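You operate a simulated robot arm through the tools that you are given. There is no shell and no other tool.

Carry out the task below with a simulated robot arm. There is one attempt and no reset: what you move stays moved.

Task
Stop the filter pump, drain the orange pot empty and shut its drain.
Fine: open the orange vent so that it drains, and leave the vent open.

The check looks at the end state, three seconds after you hand in, the way a careful person would. Anything else that was tipped, shoved, dropped, spilled or broken makes it a failure.

Robot
A 7-joint arm with a two-finger gripper, fixed in place. Base frame: the origin is on the floor under the middle of its stand, x ahead of it, y to its left, z up; the work surface is at about z = 860. Units: mm, rad, N and s.
With the tool pointing down near the work surface it reaches from about 320 to 760 mm from the base axis. Its first joint turns from -2.897 to 2.897 rad. Payload 1.71 kg.
Tool frame: the origin (TCP) lies between the finger pads and is the grasp point; the fingertips stand 20 mm ahead of it; z points along the fingers, y is the line along which they close. The gripper opens to 96 mm; its body begins 113 mm behind the TCP.
Orientation is that of the tool frame in the base frame, as [roll, pitch, yaw] about the fixed x, y, z axes, in that order (R = Rz(yaw) Ry(pitch) Rx(roll)). With the fingers straight down and closing along the base's y, the tool's x points along the base's -x, its y along +y and its z along -z.

Tools
- The arm moves only by the tool arm_command. Its argument "plan" is a list of rows, each an object (a shift or turn left out is 0, a gripper value left out holds the last) with "hand": the opening in per cent of the stroke, from 0 (shut) to 100 (fully open); "delta_pos": the shift along the base's x, y, z in mm, a list of three; "angular": the turn, a rotation vector about the base's x, y, z in rad, a list of three. In form: [{"hand": hand, "delta_pos": [x, y, z], "angular": [wx, wy, wz]}, ...]. A call has 1 to 20 rows; each row is the pose to reach, as a shift and turn from the pose commanded when the call began. Each row takes 0.2 s and may step no farther than 50 mm and 0.15 rad from the row before; otherwise, or with a gripper value out of range, the whole call is refused. Where a pose cannot be reached the arm comes as near as it can. A force on the tool above 50 N (or 10 N above the force at the start of the call, whichever is more), or a blocked arm, ends the call early, and 0.2 s more pass. Each finger travels about 153 mm/s and halts on what it meets, pressing with about 33 N; the grip force reading is that of the motor and also rises with nothing between the fingers. The clock runs only during rows and for 0.2 s after the last one: add rows that repeat a pose to give the fingers time. It gives the time, the measured TCP pose, the force on the tool (base axes), the opening and the grip force at its end, in the units of the frame above (readings bear some noise), with the torque about the TCP (base axes, N m) and any sound that the robot's microphone picked up.
- Cameras (640 x 400 px; columns grow to the right, rows downward): "scene" is fixed at [50, 499.1, 1452.7]; the picture's right is [-0.82, -0.57, 0.00], its down [-0.25, 0.37, -0.90] and it looks along [0.51, -0.74, -0.45] (base axes); focal length 366 px, centre (320, 200). "wrist" rides on the gripper at [66, 14, -145] in the tool frame; the picture's right is [-0.21, 0.98, 0.00], its down [-0.88, -0.18, -0.45] and it looks along [-0.44, -0.09, 0.90] (tool axes); focal length 275 px, centre (320, 200). There is no depth. A picture from a camera that has moved, and an enlarged one, comes with that camera's place and axes in the base frame and with its lens.
- get_image(camera): a new picture of that camera. No time passes.
- raise_lower(by): moves the trunk up (or, below 0, down) by that many mm; the arm rides with it, the base frame stays. It gives what a move gives, with no picture.
- close_up(camera, box): a new picture of the part [left, top, right, bottom] of that camera's present view, enlarged. No time passes.
- job_done(): hands the job in; it is judged then, once.

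Nothing tells you positions but the pictures and the camera data. Unless the task says otherwise, let go and move clear before handing in.

The tools are called after "Call:" as name(argument=value, ...) on one line, values as JSON. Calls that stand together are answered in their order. arm_command: Moves the arm, as the interface text tells. Its arguments: {"type":"object","properties":{"plan":{"type":"array"}},"required":["plan"]} The other tools are called the same way: raise_lower (by) moves the trunk up or down; get_image (camera) takes a picture; close_up (camera, box) takes an enlarged picture of a part of a camera's view; job_done () hands the job in.

At the start:

```text
clock: 0.0
ee_pos: [444.7, -107.7, 1235.7]
orientation: [-3.141, -0.001, -3.142]
ft_force: [0.2, 0.6, 1.1]
wrist_torque: [-0.01, -0.03, -0.03]
opening: 95.9
grip_force: 0.0
trunk travel left (down, up): [-325.0, 61.0]
```

scene: 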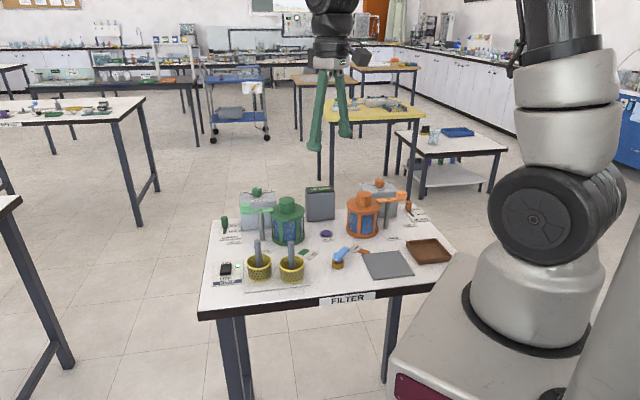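
wrist: 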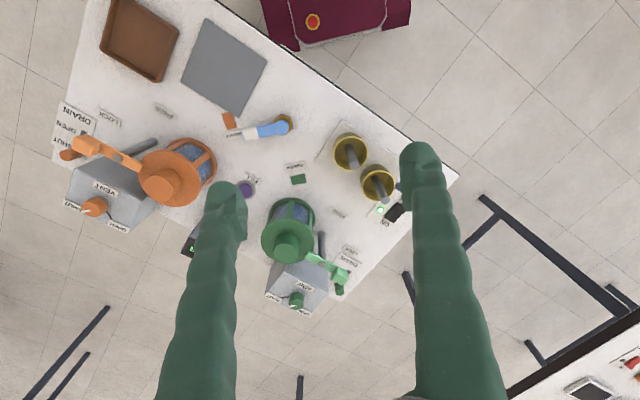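

I see a table with a green pot and an orange pot, each with vents and drain valves, plus a switch near the yellow mortars. I'll take enlarged pictures before moving anything.

Call:
close_up(camera="scene", box=[320, 170, 460, 260])

Call:
close_up(camera="scene", box=[200, 170, 340, 260])

Call:
close_up(camera="scene", box=[200, 230, 340, 320])

Call:
close_up(camera="wrist", box=[40, 90, 220, 240])

Call:
close_up(camera="wrist", box=[230, 110, 450, 320])

Call:
close_up(camera="wrist", box=[140, 90, 320, 260])

```text
4.44 times, centred on (390, 215) of scene
camera zoom: at [50.0, 499.1, 1452.7], right [-0.82, -0.57, 0.0], down [-0.25, 0.37, -0.9], along [0.51, -0.74, -0.45], focal length 1625 px, centre (9, 133)
```

zoom: 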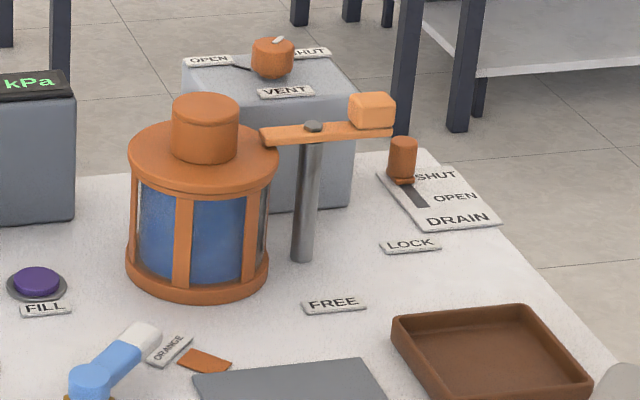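

```text
4.44 times, centred on (270, 215) of scene
camera zoom: at [50.0, 499.1, 1452.7], right [-0.82, -0.57, 0.0], down [-0.25, 0.37, -0.9], along [0.51, -0.74, -0.45], focal length 1625 px, centre (542, 133)
```

zoom: 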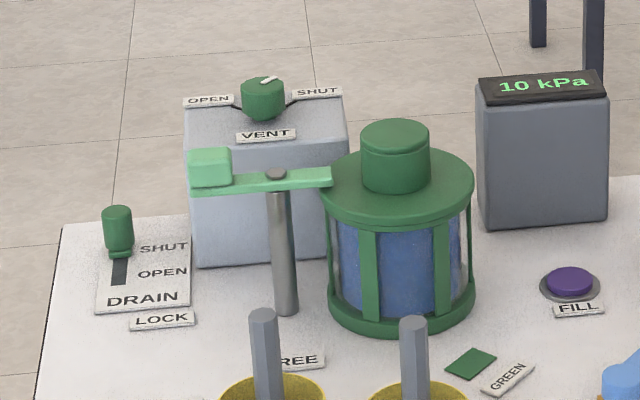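

```text
4.44 times, centred on (270, 275) of scene
camera zoom: at [50.0, 499.1, 1452.7], right [-0.82, -0.57, 0.0], down [-0.25, 0.37, -0.9], along [0.51, -0.74, -0.45], focal length 1625 px, centre (542, -133)
```

zoom: 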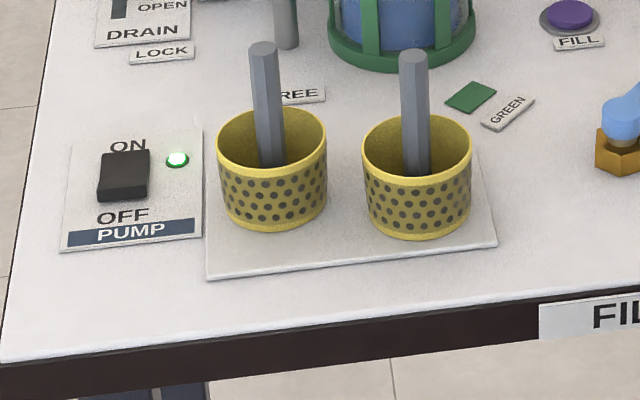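

```text
2.67 times, centred on (130, 165) of wrist
camera zoom: at [378.2, -94.3, 1380.0], right [0.21, 0.98, 0.0], down [0.88, -0.18, 0.44], along [0.43, -0.09, -0.9], focal length 734 px, centre (827, 293)
```

zoom: 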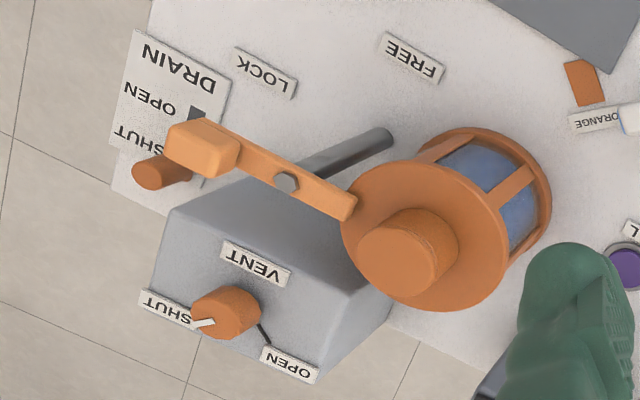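

```text
1.90 times, centred on (340, 215) of wrist
camera zoom: at [378.2, -94.3, 1380.0], right [0.21, 0.98, 0.0], down [0.88, -0.18, 0.44], along [0.43, -0.09, -0.9], focal length 524 px, centre (282, 171)
```

zoom: 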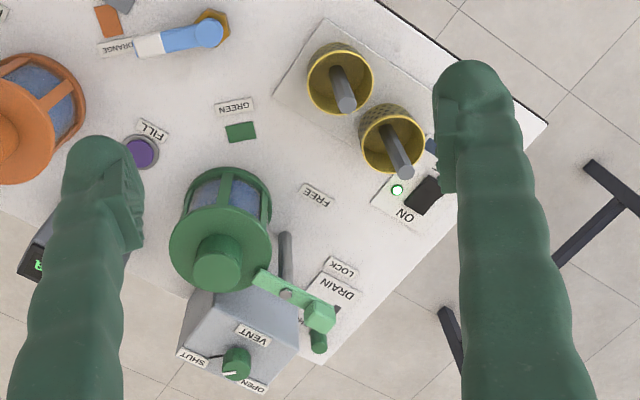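

```text
2.35 times, centred on (230, 175) of wrist
camera zoom: at [378.2, -94.3, 1380.0], right [0.21, 0.98, 0.0], down [0.88, -0.18, 0.44], along [0.43, -0.09, -0.9], focal length 648 px, centre (532, 259)
```

zoom: 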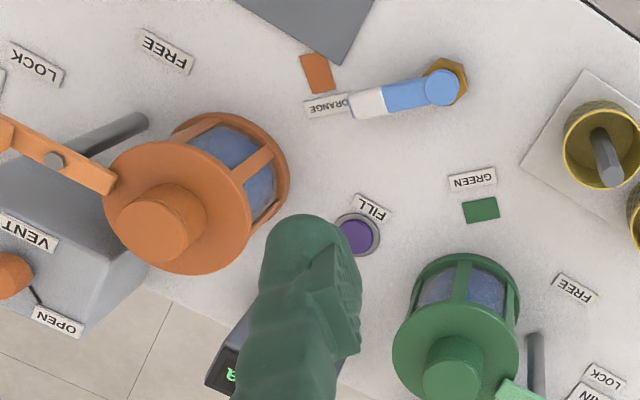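

The rocker pump switch, currently ON with its lamp lit, looks to be near (685, 8). The orange pot is near (490, -365), its vent knob is behind it, and its drain slider is near (420, -557) at SHUT. I'll close the fingers and move over the switch for a closer look, keeping high.

Call:
arm_command(plan=[{"hand": 0, "delta_pos": [31, 23, -15]}, {"hand": 0, "delta_pos": [62, 46, -30]}, {"hand": 0, "delta_pos": [93, 69, -45]}, {"hand": 0, "delta_pos": [124, 92, -60]}, {"hand": 0, "delta_pos": [155, 115, -75]}, {"hand": 0, "delta_pos": [155, 115, -75]}])

Call:
get_image(camera="wrist")

Call:
get_image(camera="scene")

```text
clock: 1.4
ee_pos: [580.5, 7.0, 1166.3]
orientation: [3.141, 0.013, -3.14]
ft_force: [0.3, -0.3, -1.0]
wrist_torque: [0.03, 0.03, 0.06]
opening: 0.0
grip_force: 29.5
trunk travel left (down, up): [-325.0, 61.0]
```

```text
taken
camera wrist: at [511.4, 20.8, 1310.1], right [0.21, 0.98, 0.0], down [0.87, -0.18, 0.46], along [0.45, -0.09, -0.89], focal length 275 px, centre (320, 200)
```

wrist: 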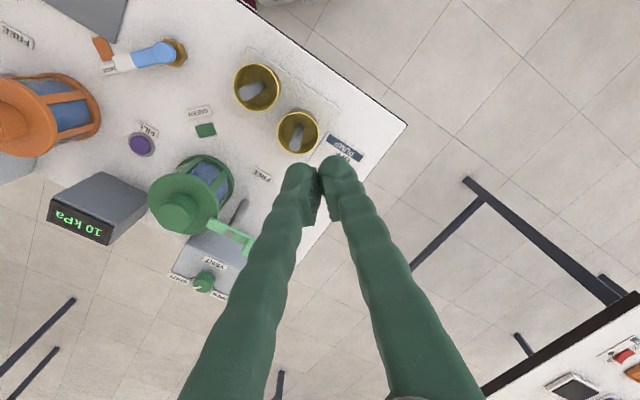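

```text
taken
```

scene: 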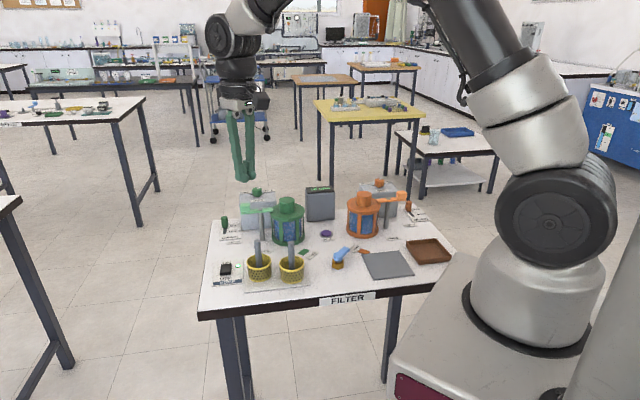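

The pump switch is hidden behind the fingers and the arm seems to be near its reach limit at this height. I'll lower the trunk by 100 mm, which leaves the fingertips near z = 1046 and above everything, and check the reach again.

Call:
raise_lower(by=-100)

Call:
arm_command(plan=[{"hand": 0, "delta_pos": [0, 0, 0]}])

Call:
get_image(camera="wrist")

Call:
get_image(camera="scene")

```text
clock: 2.7
ee_pos: [580.9, 8.8, 1065.7]
orientation: [-3.14, 0.013, 3.142]
ft_force: [-0.6, 0.4, 0.6]
wrist_torque: [0.01, 0.03, 0.0]
opening: 0.0
grip_force: 29.6
trunk travel left (down, up): [-225.0, 161.0]
```

```text
clock: 3.1
ee_pos: [579.9, 7.7, 1064.8]
orientation: [3.142, 0.014, -3.141]
ft_force: [-0.3, -0.6, -0.4]
wrist_torque: [-0.01, 0.03, 0.02]
opening: 0.0
grip_force: 29.3
trunk travel left (down, up): [-225.0, 161.0]
```

```text
taken
camera wrist: at [511.5, 21.0, 1209.8], right [0.21, 0.98, 0.0], down [0.87, -0.18, 0.46], along [0.45, -0.09, -0.89], focal length 275 px, centre (320, 200)
```

wrist: 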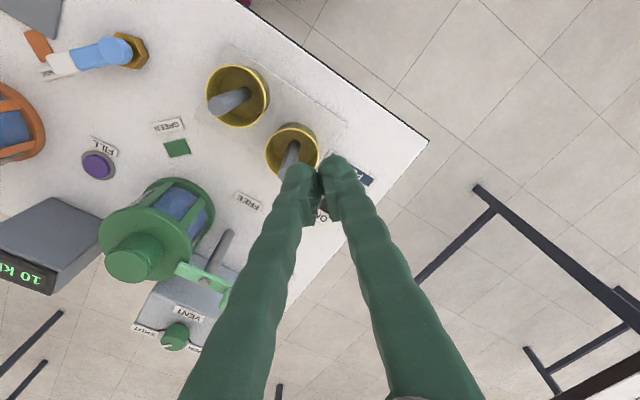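

```text
taken
```

scene: 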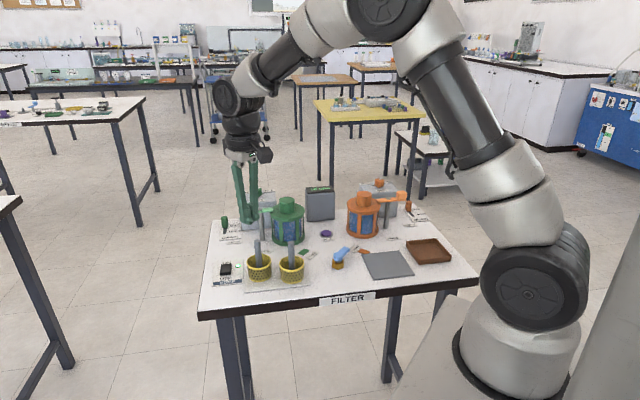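

The arm is held at x≈580. I'll test whether it reaches farther out once the hand is lower, staying above the pestle tops at roughly z = 970.

Call:
arm_command(plan=[{"hand": 0, "delta_pos": [20, 10, -10]}, {"hand": 0, "delta_pos": [40, 20, -20]}, {"hand": 0, "delta_pos": [40, 20, -20]}, {"hand": 0, "delta_pos": [40, 20, -20]}])

```text
clock: 4.1
ee_pos: [620.7, 26.1, 1045.1]
orientation: [3.14, 0.014, -3.142]
ft_force: [0.6, -1.0, -0.3]
wrist_torque: [-0.02, 0.03, 0.01]
opening: 0.1
grip_force: 29.4
trunk travel left (down, up): [-225.0, 161.0]
```

The arm reaches here. I'll take a look from this pose.

Call:
get_image(camera="wrist")

Call:
close_up(camera="scene", box=[190, 130, 330, 300])

```text
taken
camera wrist: at [552.1, 40.1, 1189.2], right [0.21, 0.98, 0.0], down [0.87, -0.18, 0.46], along [0.45, -0.09, -0.89], focal length 275 px, centre (320, 200)
```

wrist: 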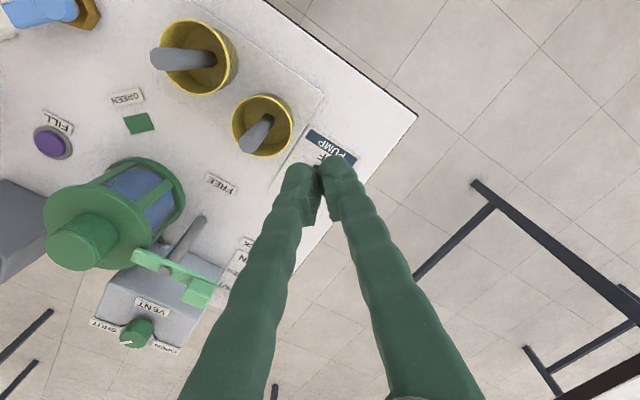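

```text
2.35 times, centred on (260, 215) of scene
camera zoom: at [50.0, 499.1, 1452.7], right [-0.82, -0.57, 0.0], down [-0.25, 0.37, -0.9], along [0.51, -0.74, -0.45], focal length 860 px, centre (461, 165)
```

zoom: 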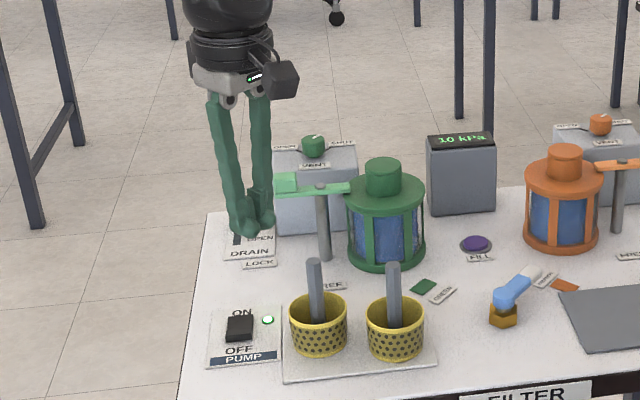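

The fingers hide the switch, so I'll shift to +y to look at it past them.

Call:
arm_command(plan=[{"hand": 0, "delta_pos": [0, 35, 0], "angular": [0, 0.007, 0]}, {"hand": 0, "delta_pos": [0, 70, 0], "angular": [0, 0.014, 0]}, {"hand": 0, "delta_pos": [0, 70, 0], "angular": [0, 0.014, 0]}, {"hand": 0, "delta_pos": [0, 70, 0], "angular": [0, 0.014, 0]}])

Call:
get_image(camera="wrist")

Call:
close_up(camera="wrist", box=[200, 60, 360, 220])

```text
clock: 5.1
ee_pos: [623.3, 98.2, 1048.5]
orientation: [-3.14, 0.001, 3.14]
ft_force: [-0.6, -0.7, 0.8]
wrist_torque: [0.02, 0.0, 0.0]
opening: 0.2
grip_force: 29.4
trunk travel left (down, up): [-225.0, 161.0]
```

```text
taken
camera wrist: at [556.5, 111.0, 1192.0], right [0.21, 0.98, 0.0], down [0.88, -0.18, 0.44], along [0.44, -0.09, -0.9], focal length 275 px, centre (320, 200)
```

wrist: 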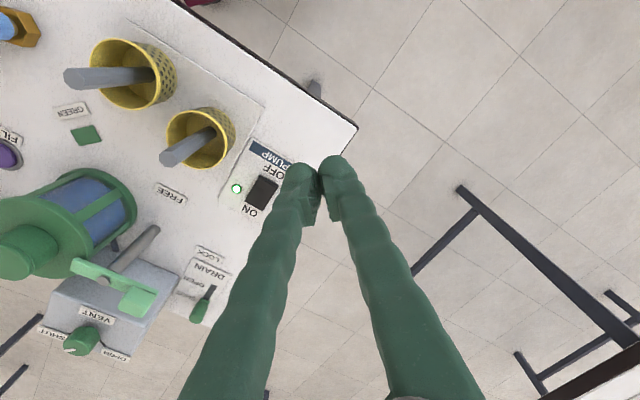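

```text
2.50 times, centred on (280, 140) of wrist
camera zoom: at [556.5, 111.0, 1192.0], right [0.21, 0.98, 0.0], down [0.88, -0.18, 0.44], along [0.44, -0.09, -0.9], focal length 688 px, centre (420, 350)
```

zoom: 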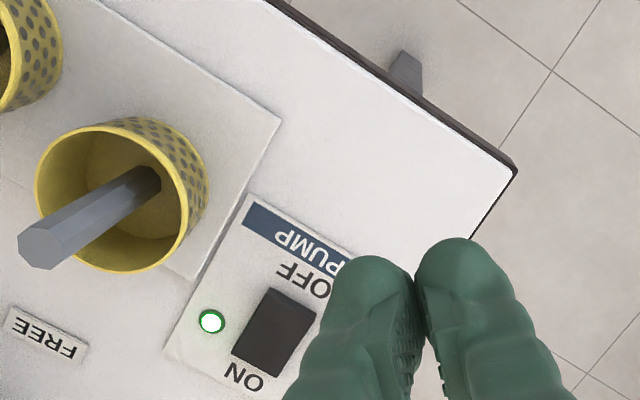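

I can now place the rocker: centre near (686, 8) with its OFF end toward (-x, +y). I'll move the closed fingertips above the OFF half, well clear of the pestle at (602, -28), and check the position before pressing.

Call:
arm_command(plan=[{"hand": 0, "delta_pos": [17, -26, -23]}, {"hand": 0, "delta_pos": [34, -52, -46]}, {"hand": 0, "delta_pos": [51, -78, -69]}, {"hand": 0, "delta_pos": [51, -78, -99]}, {"hand": 0, "delta_pos": [51, -78, -119]}, {"hand": 0, "delta_pos": [51, -78, -119]}])

Call:
get_image(camera="wrist")

Call:
close_up(camera="scene", box=[190, 200, 310, 300])

```text
clock: 6.5
ee_pos: [672.2, 19.1, 924.9]
orientation: [3.141, 0.0, -3.141]
ft_force: [-0.2, -0.3, -0.6]
wrist_torque: [-0.01, 0.02, -0.03]
opening: 0.1
grip_force: 29.6
trunk travel left (down, up): [-225.0, 161.0]
```

```text
taken
camera wrist: at [605.9, 32.4, 1071.0], right [0.21, 0.98, 0.0], down [0.88, -0.18, 0.44], along [0.44, -0.09, -0.9], focal length 275 px, centre (320, 200)
```

wrist: 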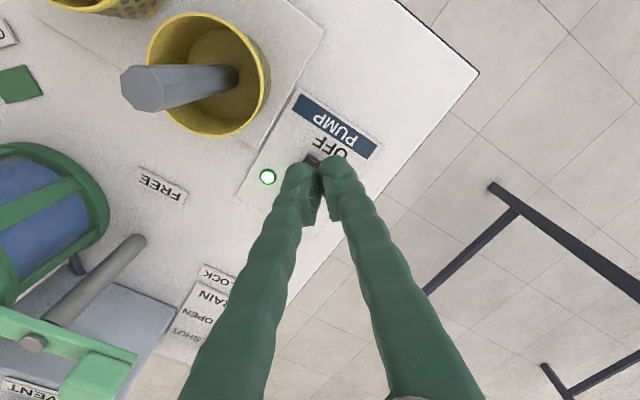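

```text
4.00 times, centred on (250, 250) of scene
camera zoom: at [50.0, 499.1, 1452.7], right [-0.82, -0.57, 0.0], down [-0.25, 0.37, -0.9], along [0.51, -0.74, -0.45], focal length 1462 px, centre (600, 0)
```

zoom: 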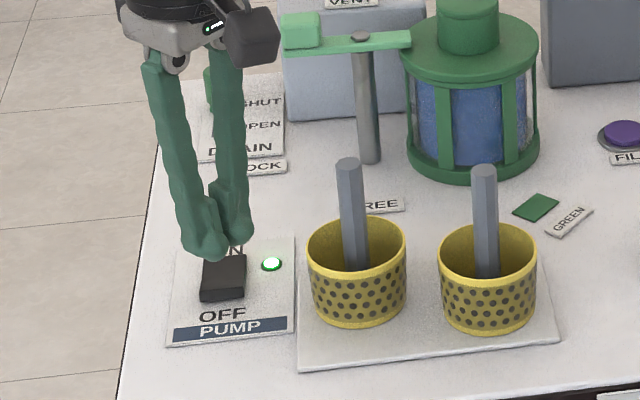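

The fingertips are above the OFF half, with the rocker's OFF edge just showing in front of them. I'll press straight down in small steps and watch the force.

Call:
arm_command(plan=[{"hand": 0, "delta_pos": [3, -3, -10]}, {"hand": 0, "delta_pos": [3, -3, -20]}, {"hand": 0, "delta_pos": [3, -3, -26]}, {"hand": 0, "delta_pos": [3, -3, -30]}, {"hand": 0, "delta_pos": [3, -3, -33]}, {"hand": 0, "delta_pos": [3, -3, -36]}])

Call:
get_image(camera="wrist")

Call:
close_up(camera="scene", box=[190, 200, 310, 300])

```text
clock: 7.9
ee_pos: [675.8, 16.2, 891.1]
orientation: [3.141, -0.001, -3.141]
ft_force: [-0.1, -0.1, 0.6]
wrist_torque: [0.02, -0.03, 0.0]
opening: 0.1
grip_force: 29.6
trunk travel left (down, up): [-225.0, 161.0]
```

```text
taken
camera wrist: at [608.1, 30.2, 1035.8], right [0.21, 0.98, 0.0], down [0.88, -0.18, 0.44], along [0.43, -0.09, -0.9], focal length 275 px, centre (320, 200)
```

wrist: 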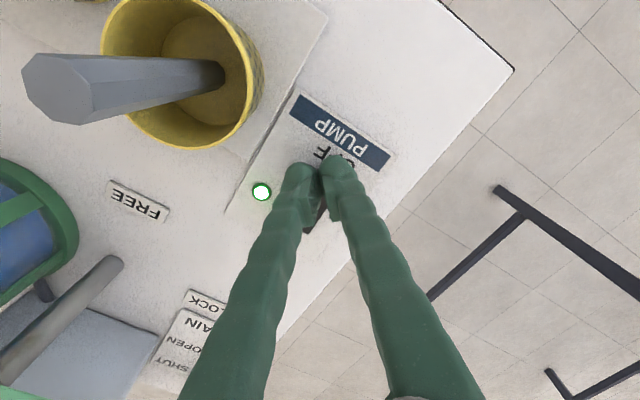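

```text
4.00 times, centred on (250, 250) of scene
camera zoom: at [50.0, 499.1, 1452.7], right [-0.82, -0.57, 0.0], down [-0.25, 0.37, -0.9], along [0.51, -0.74, -0.45], focal length 1462 px, centre (600, 0)
```

zoom: 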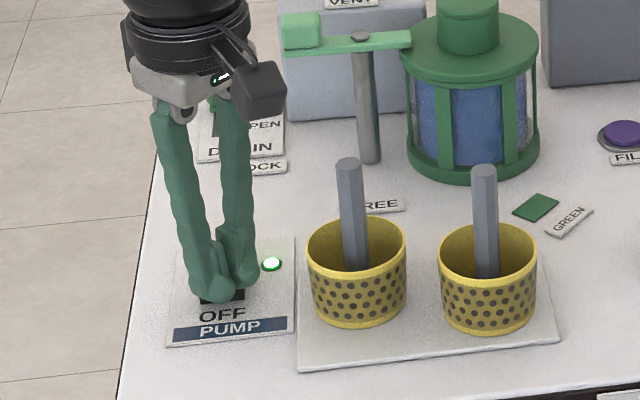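

The lamp is still lit and there is no contact force yet. I'll press a few millimetres further.

Call:
arm_command(plan=[{"hand": 0, "delta_pos": [0, 0, -3]}, {"hand": 0, "delta_pos": [0, 0, -5]}, {"hand": 0, "delta_pos": [0, 0, -7]}])

Call:
close_up(camera="scene", box=[190, 200, 310, 300])

```text
clock: 8.7
ee_pos: [674.4, 16.5, 888.7]
orientation: [-3.141, 0.009, 3.141]
ft_force: [-4.3, 0.6, 35.6]
wrist_torque: [-0.27, -0.13, 0.08]
opening: 0.0
grip_force: 30.0
trunk travel left (down, up): [-225.0, 161.0]
heard: click
```

```text
4.00 times, centred on (250, 250) of scene
camera zoom: at [50.0, 499.1, 1452.7], right [-0.82, -0.57, 0.0], down [-0.25, 0.37, -0.9], along [0.51, -0.74, -0.45], focal length 1462 px, centre (600, 0)
```

zoom: 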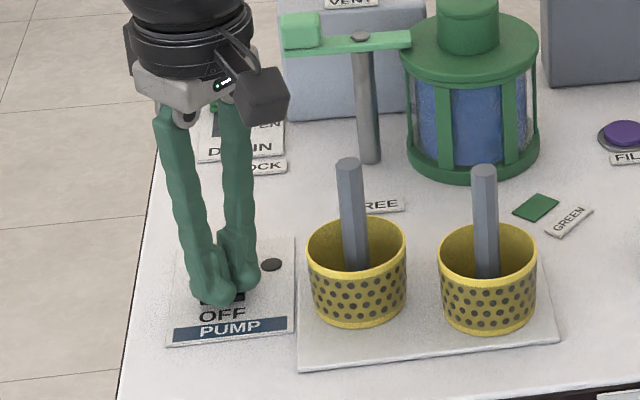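

The switch clicked and the lamp went dark, so the pump is off. I'll lift straight up and check that the switch stays at OFF.

Call:
arm_command(plan=[{"hand": 0, "delta_pos": [0, 0, 20]}, {"hand": 0, "delta_pos": [0, 0, 60]}, {"hand": 0, "delta_pos": [0, 0, 105]}, {"hand": 0, "delta_pos": [0, 0, 150]}, {"hand": 0, "delta_pos": [0, 0, 190]}])

Call:
close_up(camera="scene", box=[190, 170, 330, 300])

Call:
close_up(camera="scene", box=[320, 170, 460, 260])

```text
clock: 9.9
ee_pos: [673.5, 15.2, 1074.7]
orientation: [3.141, -0.002, -3.141]
ft_force: [0.4, 0.4, -0.5]
wrist_torque: [0.0, -0.01, 0.0]
opening: 0.0
grip_force: 29.4
trunk travel left (down, up): [-225.0, 161.0]
```

```text
3.08 times, centred on (260, 235) of scene
camera zoom: at [50.0, 499.1, 1452.7], right [-0.82, -0.57, 0.0], down [-0.25, 0.37, -0.9], along [0.51, -0.74, -0.45], focal length 1125 px, centre (505, 92)
```

zoom: 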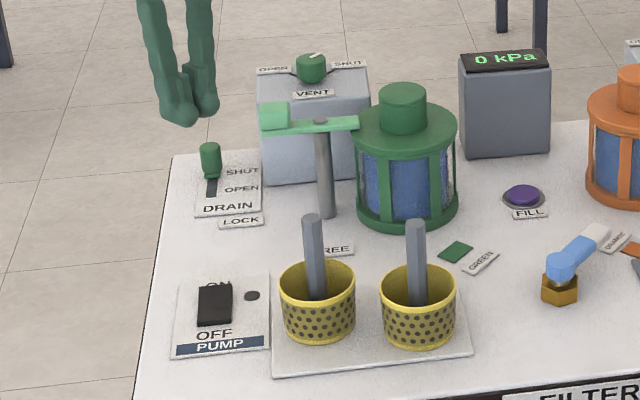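

```text
4.44 times, centred on (390, 215) of scene
camera zoom: at [50.0, 499.1, 1452.7], right [-0.82, -0.57, 0.0], down [-0.25, 0.37, -0.9], along [0.51, -0.74, -0.45], focal length 1625 px, centre (9, 133)
```

zoom: 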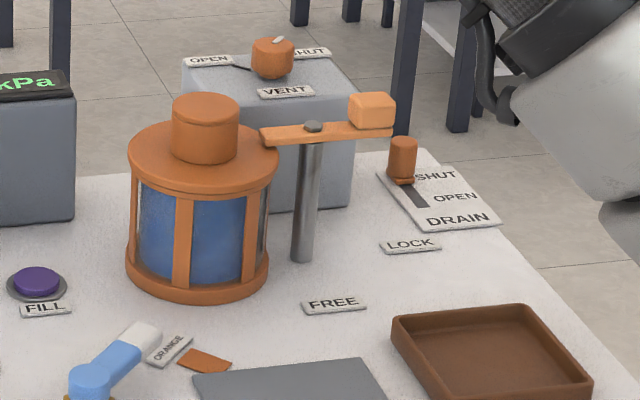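

The pump is off and the gauge reads 0 kPa. The orange vent knob triangulates to about (503, -489) with its top near z = 983, pointing to SHUT. I'll travel high, with fingertips above z = 1055, to view the vent and the drain up close.

Call:
arm_command(plan=[{"hand": 0, "delta_pos": [-17, -40, 4]}, {"hand": 0, "delta_pos": [-34, -80, 8]}, {"hand": 0, "delta_pos": [-51, -120, 12]}, {"hand": 0, "delta_pos": [-68, -160, 15]}, {"hand": 0, "delta_pos": [-85, -200, 15]}, {"hand": 0, "delta_pos": [-102, -240, 15]}, {"hand": 0, "delta_pos": [-119, -280, 15]}, {"hand": 0, "delta_pos": [-136, -320, 15]}, {"hand": 0, "delta_pos": [-153, -360, 15]}, {"hand": 0, "delta_pos": [-170, -400, 15]}, {"hand": 0, "delta_pos": [-170, -400, 15]}])

Call:
get_image(camera="wrist")

Call:
get_image(camera="scene")

```text
clock: 12.3
ee_pos: [501.8, -383.1, 1089.6]
orientation: [-3.141, 0.0, 3.14]
ft_force: [-0.4, -0.6, 0.4]
wrist_torque: [0.0, 0.02, 0.02]
opening: 0.1
grip_force: 29.8
trunk travel left (down, up): [-225.0, 161.0]
```

```text
taken
camera wrist: at [436.0, -370.2, 1234.4], right [0.21, 0.98, 0.0], down [0.88, -0.18, 0.44], along [0.44, -0.09, -0.9], focal length 275 px, centre (320, 200)
```

wrist: 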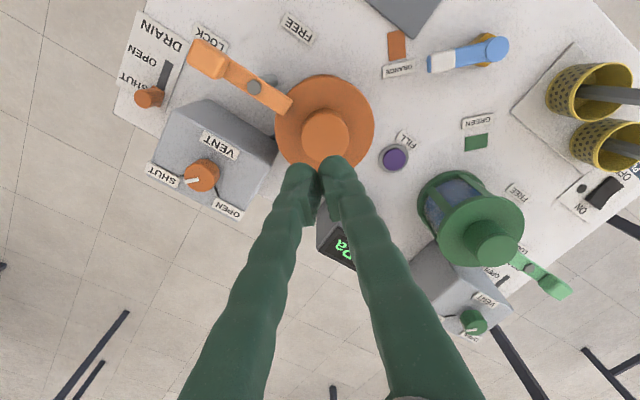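

```text
taken
```

scene: 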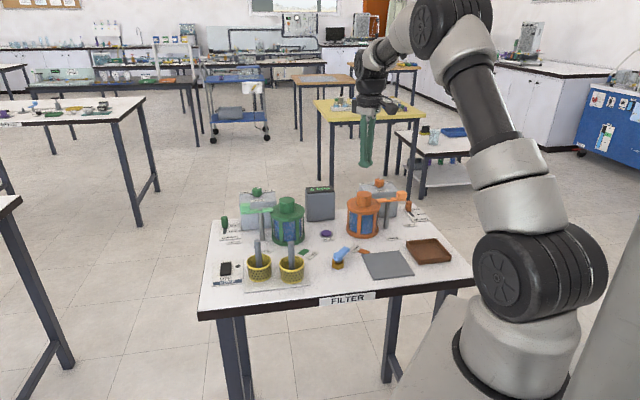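

Call:
close_up(camera="wrist", box=[110, 10, 290, 230])

Call:
close_up(camera="wrist", box=[140, 110, 260, 230])

Call:
close_up(camera="wrist", box=[110, 10, 230, 120])

```text
1.82 times, centred on (200, 120) of wrist
camera zoom: at [436.0, -370.2, 1234.4], right [0.21, 0.98, 0.0], down [0.88, -0.18, 0.44], along [0.44, -0.09, -0.9], focal length 500 px, centre (538, 346)
```

zoom: 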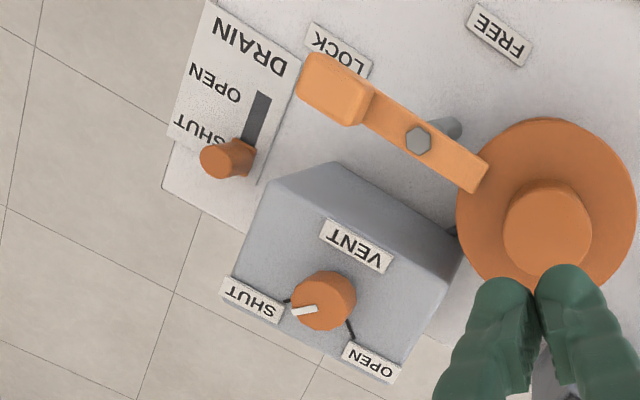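

```text
3.33 times, centred on (200, 170) of wrist
camera zoom: at [436.0, -370.2, 1234.4], right [0.21, 0.98, 0.0], down [0.88, -0.18, 0.44], along [0.44, -0.09, -0.9], focal length 918 px, centre (720, 300)
```

zoom: 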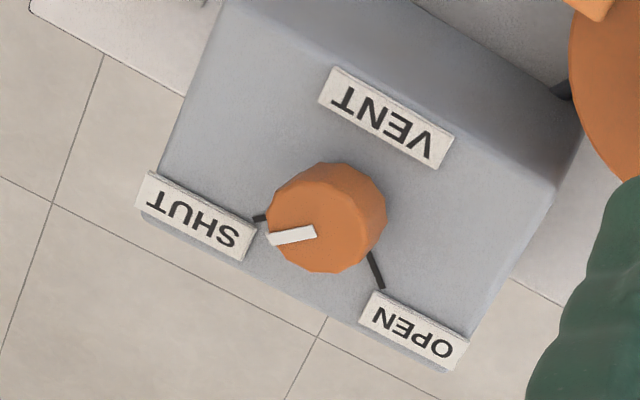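

```text
3.64 times, centred on (170, 65) of wrist
camera zoom: at [436.0, -370.2, 1234.4], right [0.21, 0.98, 0.0], down [0.88, -0.18, 0.44], along [0.44, -0.09, -0.9], focal length 1001 px, centre (866, 691)
```

zoom: 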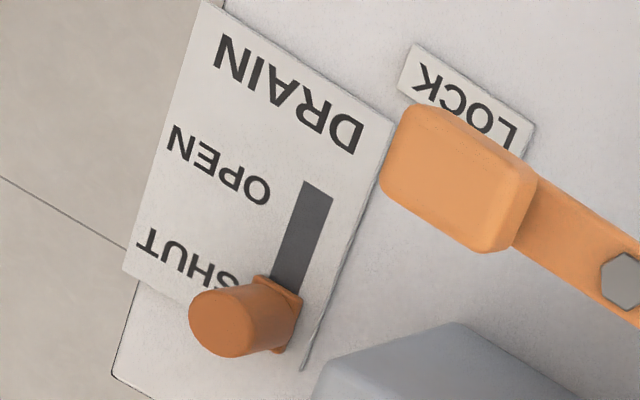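

The vent knob points to SHUT (base -y) and its OPEN mark lies along +x, so it needs about +90° about z. The drain slot runs toward (-x, +y) and the lever sits at LOCK, away from both. I'll open the fingers part way and position above the knob to refine its location.

Call:
arm_command(plan=[{"hand": 30, "delta_pos": [2, -40, 0]}, {"hand": 65, "delta_pos": [4, -80, -5]}, {"hand": 65, "delta_pos": [6, -119, -20]}, {"hand": 65, "delta_pos": [6, -119, -35]}, {"hand": 65, "delta_pos": [6, -119, -35]}])

Call:
get_image(camera="wrist")

Call:
close_up(camera="wrist", box=[240, 90, 400, 220])

Call:
close_up(camera="scene", box=[320, 130, 460, 260])

```text
clock: 13.5
ee_pos: [511.6, -505.3, 1053.0]
orientation: [3.142, 0.002, -3.14]
ft_force: [0.1, 0.7, -0.5]
wrist_torque: [-0.01, -0.01, 0.03]
opening: 62.4
grip_force: 0.1
trunk travel left (down, up): [-225.0, 161.0]
```

```text
taken
camera wrist: at [444.8, -491.3, 1197.6], right [0.21, 0.98, 0.0], down [0.88, -0.18, 0.44], along [0.43, -0.09, -0.9], focal length 275 px, centre (320, 200)
```

wrist: 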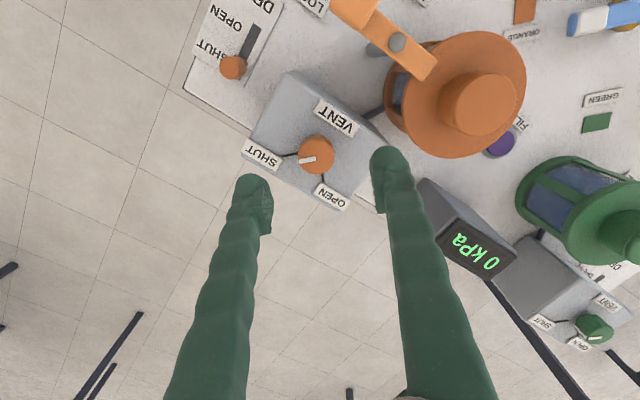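

```text
3.08 times, centred on (320, 155) of wrist
camera zoom: at [444.8, -491.3, 1197.6], right [0.21, 0.98, 0.0], down [0.88, -0.18, 0.44], along [0.43, -0.09, -0.9], focal length 847 px, centre (320, 338)
```

zoom: 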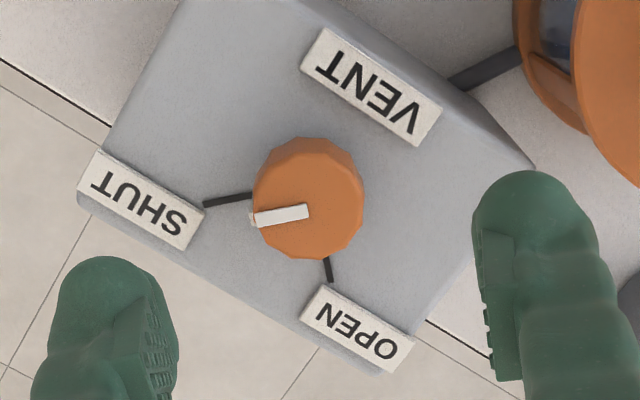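

```text
3.08 times, centred on (390, 195) of scene
camera zoom: at [50.0, 499.1, 1452.7], right [-0.82, -0.57, 0.0], down [-0.25, 0.37, -0.9], along [0.51, -0.74, -0.45], focal length 1125 px, centre (105, 215)
```

zoom: 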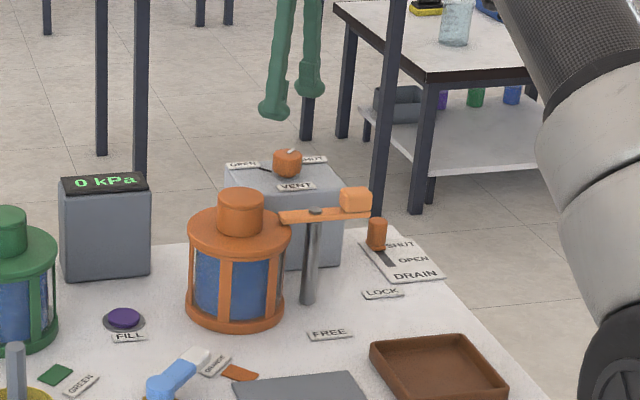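

Two views agree: the knob axis is at (510.5, -508.3), its top at z≈981 and the box top at z≈957. I'll narrow the fingers, centre over the knob and lower until the tips are at z≈966, above the label plates.

Call:
arm_command(plan=[{"hand": 50, "delta_pos": [0, -3, -10]}, {"hand": 50, "delta_pos": [0, -3, -30]}, {"hand": 50, "delta_pos": [0, -3, -50]}, {"hand": 50, "delta_pos": [0, -3, -60]}, {"hand": 50, "delta_pos": [0, -3, -66]}, {"hand": 50, "delta_pos": [0, -3, -66]}])

Call:
get_image(camera="wrist")

Call:
close_up(camera="scene", box=[340, 150, 430, 230])

```text
clock: 14.9
ee_pos: [511.9, -507.1, 986.7]
orientation: [3.141, 0.0, 3.141]
ft_force: [0.9, 0.0, -0.2]
wrist_torque: [-0.03, 0.01, 0.02]
opening: 48.2
grip_force: 0.0
trunk travel left (down, up): [-225.0, 161.0]
```

```text
taken
camera wrist: at [445.2, -493.2, 1131.9], right [0.21, 0.98, 0.0], down [0.88, -0.18, 0.44], along [0.43, -0.09, -0.9], focal length 275 px, centre (320, 200)
```

wrist: 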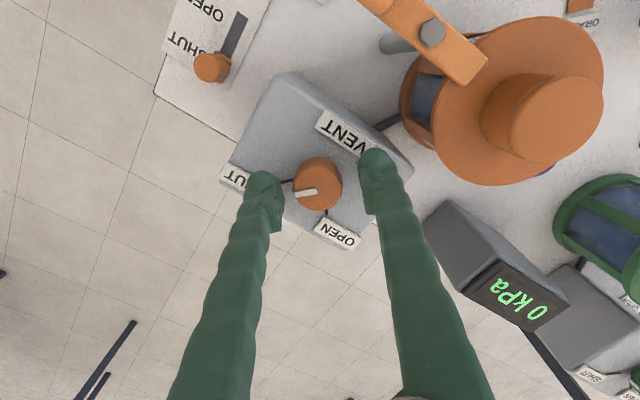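

```text
5.00 times, centred on (385, 190) of scene
camera zoom: at [50.0, 499.1, 1452.7], right [-0.82, -0.57, 0.0], down [-0.25, 0.37, -0.9], along [0.51, -0.74, -0.45], focal length 1828 px, centre (-5, 250)
```

zoom: 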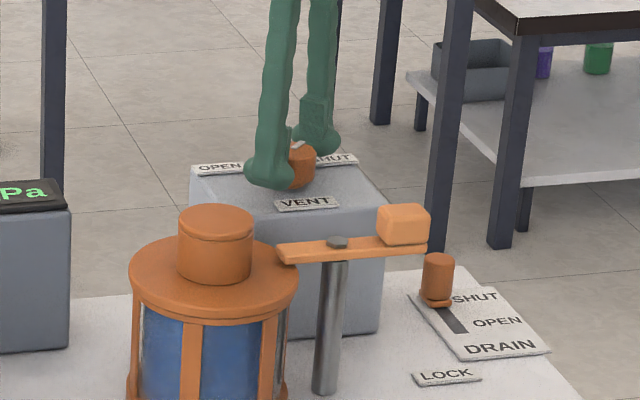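

The fingers straddle the knob evenly with the tips just above the labels. I'll close on it now.

Call:
arm_command(plan=[{"hand": 30, "delta_pos": [0, 0, 0]}, {"hand": 20, "delta_pos": [0, 0, 0]}, {"hand": 20, "delta_pos": [0, 0, 0]}])

Call:
close_up(camera="wrist", box=[240, 120, 400, 240])

```text
clock: 15.7
ee_pos: [511.3, -508.7, 988.9]
orientation: [-3.139, -0.001, 3.141]
ft_force: [1.3, -9.4, -0.8]
wrist_torque: [-0.16, -0.09, 0.03]
opening: 28.8
grip_force: 35.2
trunk travel left (down, up): [-225.0, 161.0]
```

```text
3.33 times, centred on (320, 180) of wrist
camera zoom: at [445.1, -494.6, 1131.9], right [0.21, 0.98, 0.0], down [0.88, -0.18, 0.44], along [0.44, -0.09, -0.9], focal length 918 px, centre (320, 267)
```

zoom: 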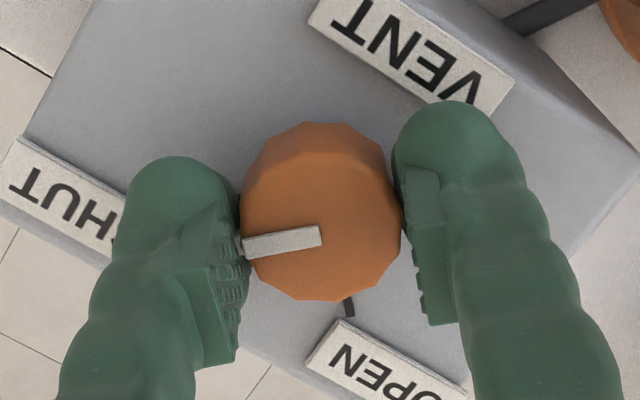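

The grip on the knob is firm at 28.8 mm and centred. I'll turn it +90° about z, from SHUT to OPEN.

Call:
arm_command(plan=[{"hand": 20, "angular": [0, 0, 0.13]}, {"hand": 20, "angular": [0, 0, 0.26]}, {"hand": 20, "angular": [0, 0, 0.39]}, {"hand": 20, "angular": [0, 0, 0.52]}, {"hand": 20, "angular": [0, 0, 0.65]}, {"hand": 20, "angular": [0, 0, 0.78]}, {"hand": 20, "angular": [0, 0, 0.91]}, {"hand": 20, "angular": [0, 0, 1.04]}, {"hand": 20, "angular": [0, 0, 1.17]}, {"hand": 20, "angular": [0, 0, 1.3]}, {"hand": 20, "angular": [0, 0, 1.43]}, {"hand": 20, "angular": [0, 0, 1.56]}, {"hand": 20, "angular": [0, 0, 1.58]}, {"hand": 20, "angular": [0, 0, 1.58]}])

Call:
get_image(camera="wrist")

Call:
close_up(camera="scene", box=[340, 150, 430, 230])

```text
clock: 18.7
ee_pos: [512.9, -507.5, 986.8]
orientation: [3.141, 0.003, -1.561]
ft_force: [11.5, -16.5, 0.3]
wrist_torque: [-0.06, -0.16, -0.02]
opening: 28.9
grip_force: 35.0
trunk travel left (down, up): [-225.0, 161.0]
```

```text
taken
camera wrist: at [498.6, -574.1, 1131.9], right [-0.98, 0.2, 0.0], down [0.18, 0.88, 0.45], along [0.09, 0.44, -0.89], focal length 275 px, centre (320, 200)
```

wrist: 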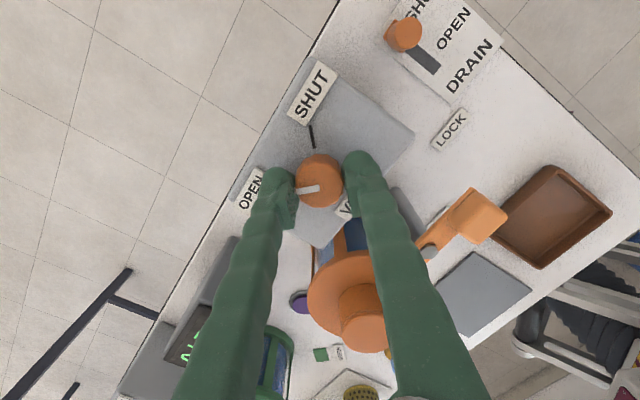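

```text
5.00 times, centred on (385, 190) of scene
camera zoom: at [50.0, 499.1, 1452.7], right [-0.82, -0.57, 0.0], down [-0.25, 0.37, -0.9], along [0.51, -0.74, -0.45], focal length 1828 px, centre (-5, 250)
```

zoom: 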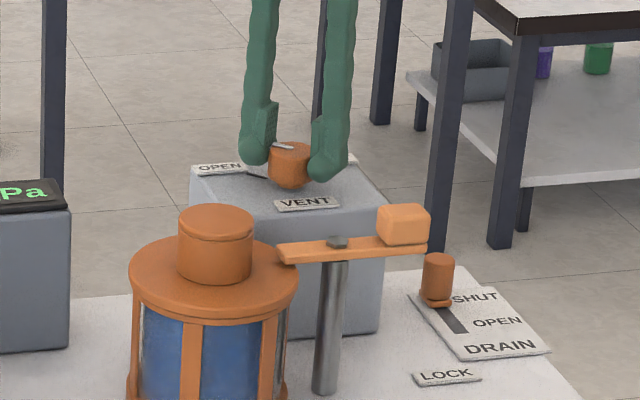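

The pointer now aims at OPEN. I'll release, lift straight up and verify.

Call:
arm_command(plan=[{"hand": 35, "delta_pos": [0, 0, 0]}, {"hand": 50, "delta_pos": [0, 0, 0]}, {"hand": 50, "delta_pos": [0, 0, 15]}, {"hand": 50, "delta_pos": [0, 0, 40]}, {"hand": 50, "delta_pos": [0, 0, 70]}, {"hand": 50, "delta_pos": [0, 0, 70]}])

Call:
get_image(camera="wrist")

Call:
close_up(camera="wrist", box=[230, 60, 410, 220])

Call:
close_up(camera="scene", box=[320, 150, 460, 260])

```text
clock: 20.1
ee_pos: [510.8, -505.9, 1057.6]
orientation: [3.141, 0.002, -1.564]
ft_force: [-0.4, -0.7, -0.4]
wrist_torque: [-0.02, -0.01, 0.0]
opening: 48.0
grip_force: 0.1
trunk travel left (down, up): [-225.0, 161.0]
```

```text
taken
camera wrist: at [497.2, -572.7, 1201.9], right [-0.98, 0.2, 0.0], down [0.18, 0.88, 0.45], along [0.09, 0.44, -0.9], focal length 275 px, centre (320, 200)
```

wrist: 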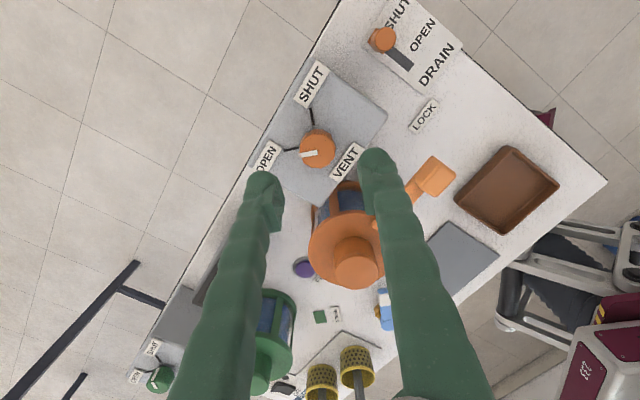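

```text
2.50 times, centred on (320, 140) of wrist
camera zoom: at [497.2, -572.7, 1201.9], right [-0.98, 0.2, 0.0], down [0.18, 0.88, 0.45], along [0.09, 0.44, -0.9], focal length 688 px, centre (320, 350)
```

zoom: 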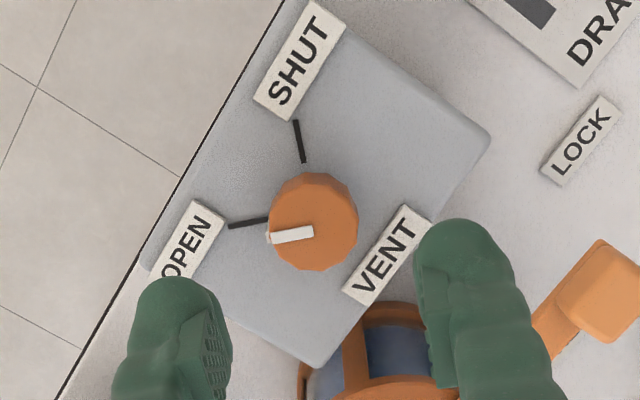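

```text
3.64 times, centred on (390, 205) of scene
camera zoom: at [50.0, 499.1, 1452.7], right [-0.82, -0.57, 0.0], down [-0.25, 0.37, -0.9], along [0.51, -0.74, -0.45], focal length 1330 px, centre (66, 182)
```

zoom: 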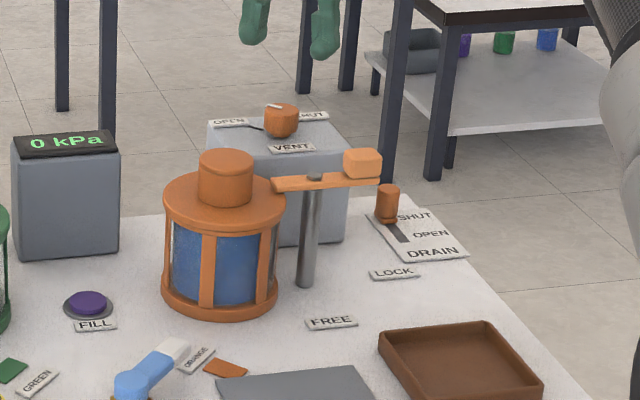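

The vent pointer is aligned with OPEN. Next I'll look closely at the drain slider from here.

Call:
close_up(camera="wrist", box=[340, 0, 480, 110])

Call:
close_up(camera="scene", box=[380, 180, 440, 240])

```text
3.64 times, centred on (410, 55) of wrist
camera zoom: at [497.2, -572.7, 1201.9], right [-0.98, 0.2, 0.0], down [0.18, 0.88, 0.45], along [0.09, 0.44, -0.9], focal length 1001 px, centre (-7, 727)
```

zoom: 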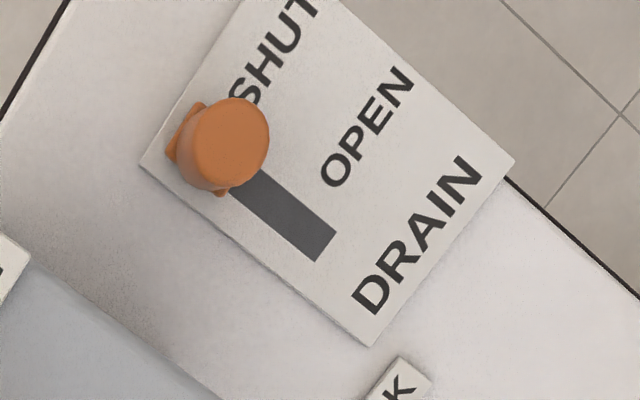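

```text
6.67 times, centred on (410, 210) of scene
camera zoom: at [50.0, 499.1, 1452.7], right [-0.82, -0.57, 0.0], down [-0.25, 0.37, -0.9], along [0.51, -0.74, -0.45], focal length 2437 px, centre (-280, 133)
```

zoom: 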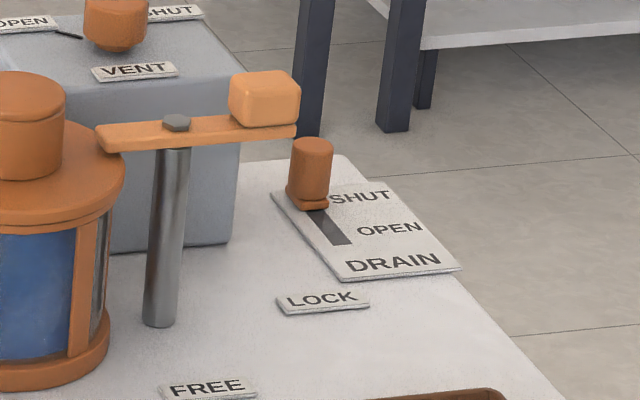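

The drain handle triangulates to (430, -581) with its top near z = 892, and the slot's OPEN end is at (398, -548), so the slide direction is (-0.707, +0.707). The vent box edge runs about 54 mm beside the slot, so I'll close the fingers along the slot. I'll rotate the tool by -45° and go above the handle.

Call:
arm_command(plan=[{"hand": 50, "delta_pos": [-13, -12, 0], "angular": [0, 0, -0.131]}, {"hand": 50, "delta_pos": [-27, -25, 0], "angular": [0, 0, -0.262]}, {"hand": 50, "delta_pos": [-40, -37, 0], "angular": [0, 0, -0.393]}, {"hand": 50, "delta_pos": [-54, -50, 0], "angular": [0, 0, -0.524]}, {"hand": 50, "delta_pos": [-67, -62, 0], "angular": [0, 0, -0.655]}, {"hand": 50, "delta_pos": [-80, -75, -10], "angular": [0, 0, -0.785]}, {"hand": 50, "delta_pos": [-80, -75, -40], "angular": [0, 0, -0.785]}, {"hand": 50, "delta_pos": [-80, -75, -70], "angular": [0, 0, -0.785]}, {"hand": 50, "delta_pos": [-80, -75, -70], "angular": [0, 0, -0.785]}])

Call:
get_image(camera="wrist")

Call:
close_up(camera="wrist", box=[240, 80, 400, 210])

Call:
close_up(camera="scene", box=[330, 130, 470, 250])

```text
clock: 22.1
ee_pos: [429.5, -582.9, 987.9]
orientation: [3.139, 0.0, -2.348]
ft_force: [-0.8, -0.4, -0.4]
wrist_torque: [0.03, -0.01, -0.01]
opening: 48.0
grip_force: 0.1
trunk travel left (down, up): [-225.0, 161.0]
```

```text
taken
camera wrist: at [373.6, -620.3, 1133.2], right [-0.55, 0.83, 0.0], down [0.75, 0.5, 0.44], along [0.37, 0.25, -0.9], focal length 275 px, centre (320, 200)
```

wrist: 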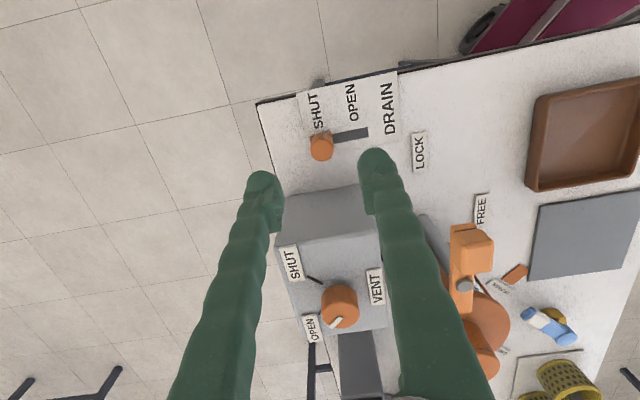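

```text
3.08 times, centred on (320, 145) of wrist
camera zoom: at [373.6, -620.3, 1133.2], right [-0.55, 0.83, 0.0], down [0.75, 0.5, 0.44], along [0.37, 0.25, -0.9], focal length 847 px, centre (320, 369)
```

zoom: 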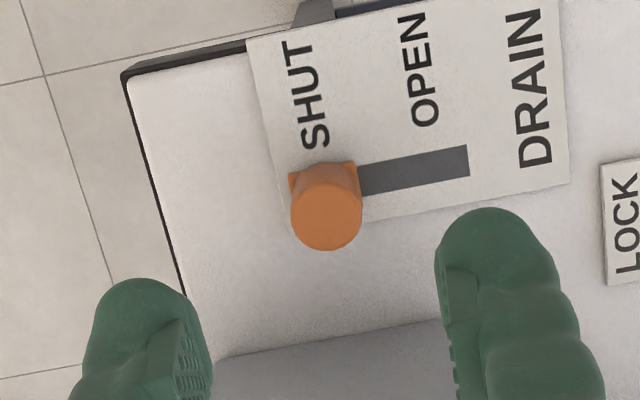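

```text
3.33 times, centred on (400, 190) of scene
camera zoom: at [50.0, 499.1, 1452.7], right [-0.82, -0.57, 0.0], down [-0.25, 0.37, -0.9], along [0.51, -0.74, -0.45], focal length 1219 px, centre (53, 233)
```

zoom: 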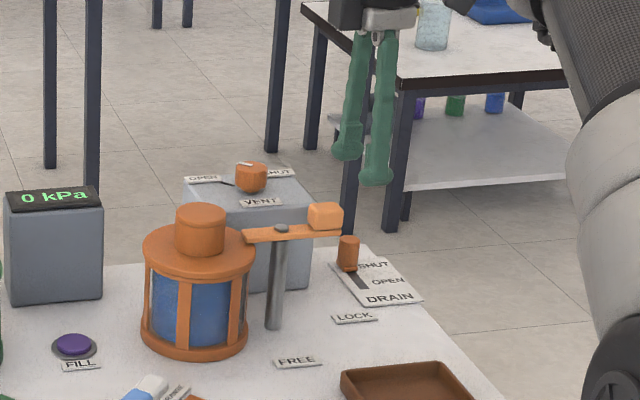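

The fingers straddle the handle along the slot direction; the handle centre refines to (430, -580). I'll nudge over it and lower to TCP z≈893, which keeps the tips above the base flange.

Call:
arm_command(plan=[{"hand": 50, "delta_pos": [0, 3, -25]}, {"hand": 50, "delta_pos": [0, 3, -50]}, {"hand": 50, "delta_pos": [0, 3, -70]}, {"hand": 50, "delta_pos": [0, 3, -85]}, {"hand": 50, "delta_pos": [0, 3, -94]}, {"hand": 50, "delta_pos": [0, 3, -94]}])

Call:
close_up(camera="wrist", box=[220, 80, 420, 240])

Call:
close_up(camera="scene", box=[330, 130, 470, 250])

```text
clock: 23.5
ee_pos: [430.2, -579.0, 893.9]
orientation: [3.14, -0.002, -2.345]
ft_force: [0.6, 0.6, -0.1]
wrist_torque: [-0.01, -0.02, 0.01]
opening: 48.0
grip_force: 0.0
trunk travel left (down, up): [-225.0, 161.0]
```

```text
2.50 times, centred on (320, 160) of wrist
camera zoom: at [373.8, -616.5, 1038.6], right [-0.55, 0.83, 0.0], down [0.75, 0.5, 0.44], along [0.37, 0.25, -0.9], focal length 688 px, centre (320, 300)
```

zoom: 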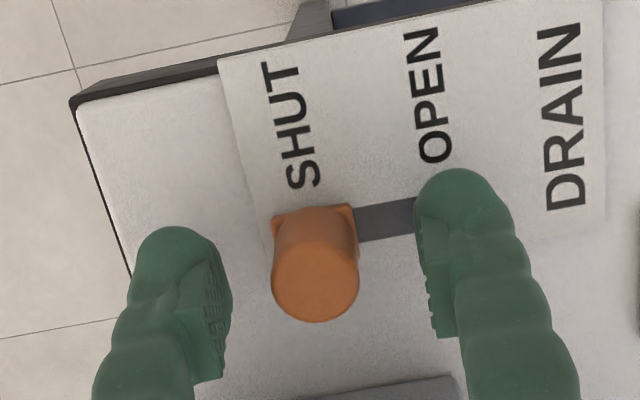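

```text
3.33 times, centred on (400, 190) of scene
camera zoom: at [50.0, 499.1, 1452.7], right [-0.82, -0.57, 0.0], down [-0.25, 0.37, -0.9], along [0.51, -0.74, -0.45], focal length 1219 px, centre (53, 233)
```

zoom: 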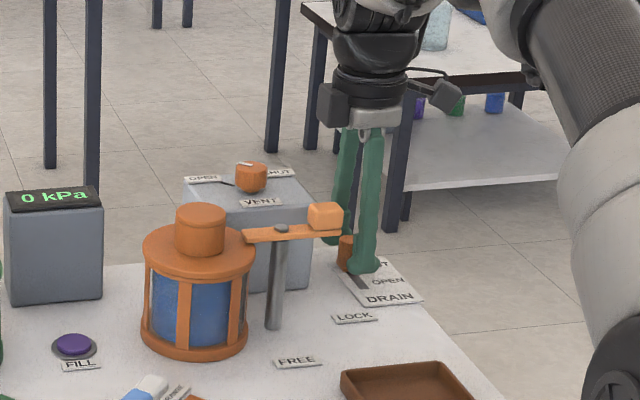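

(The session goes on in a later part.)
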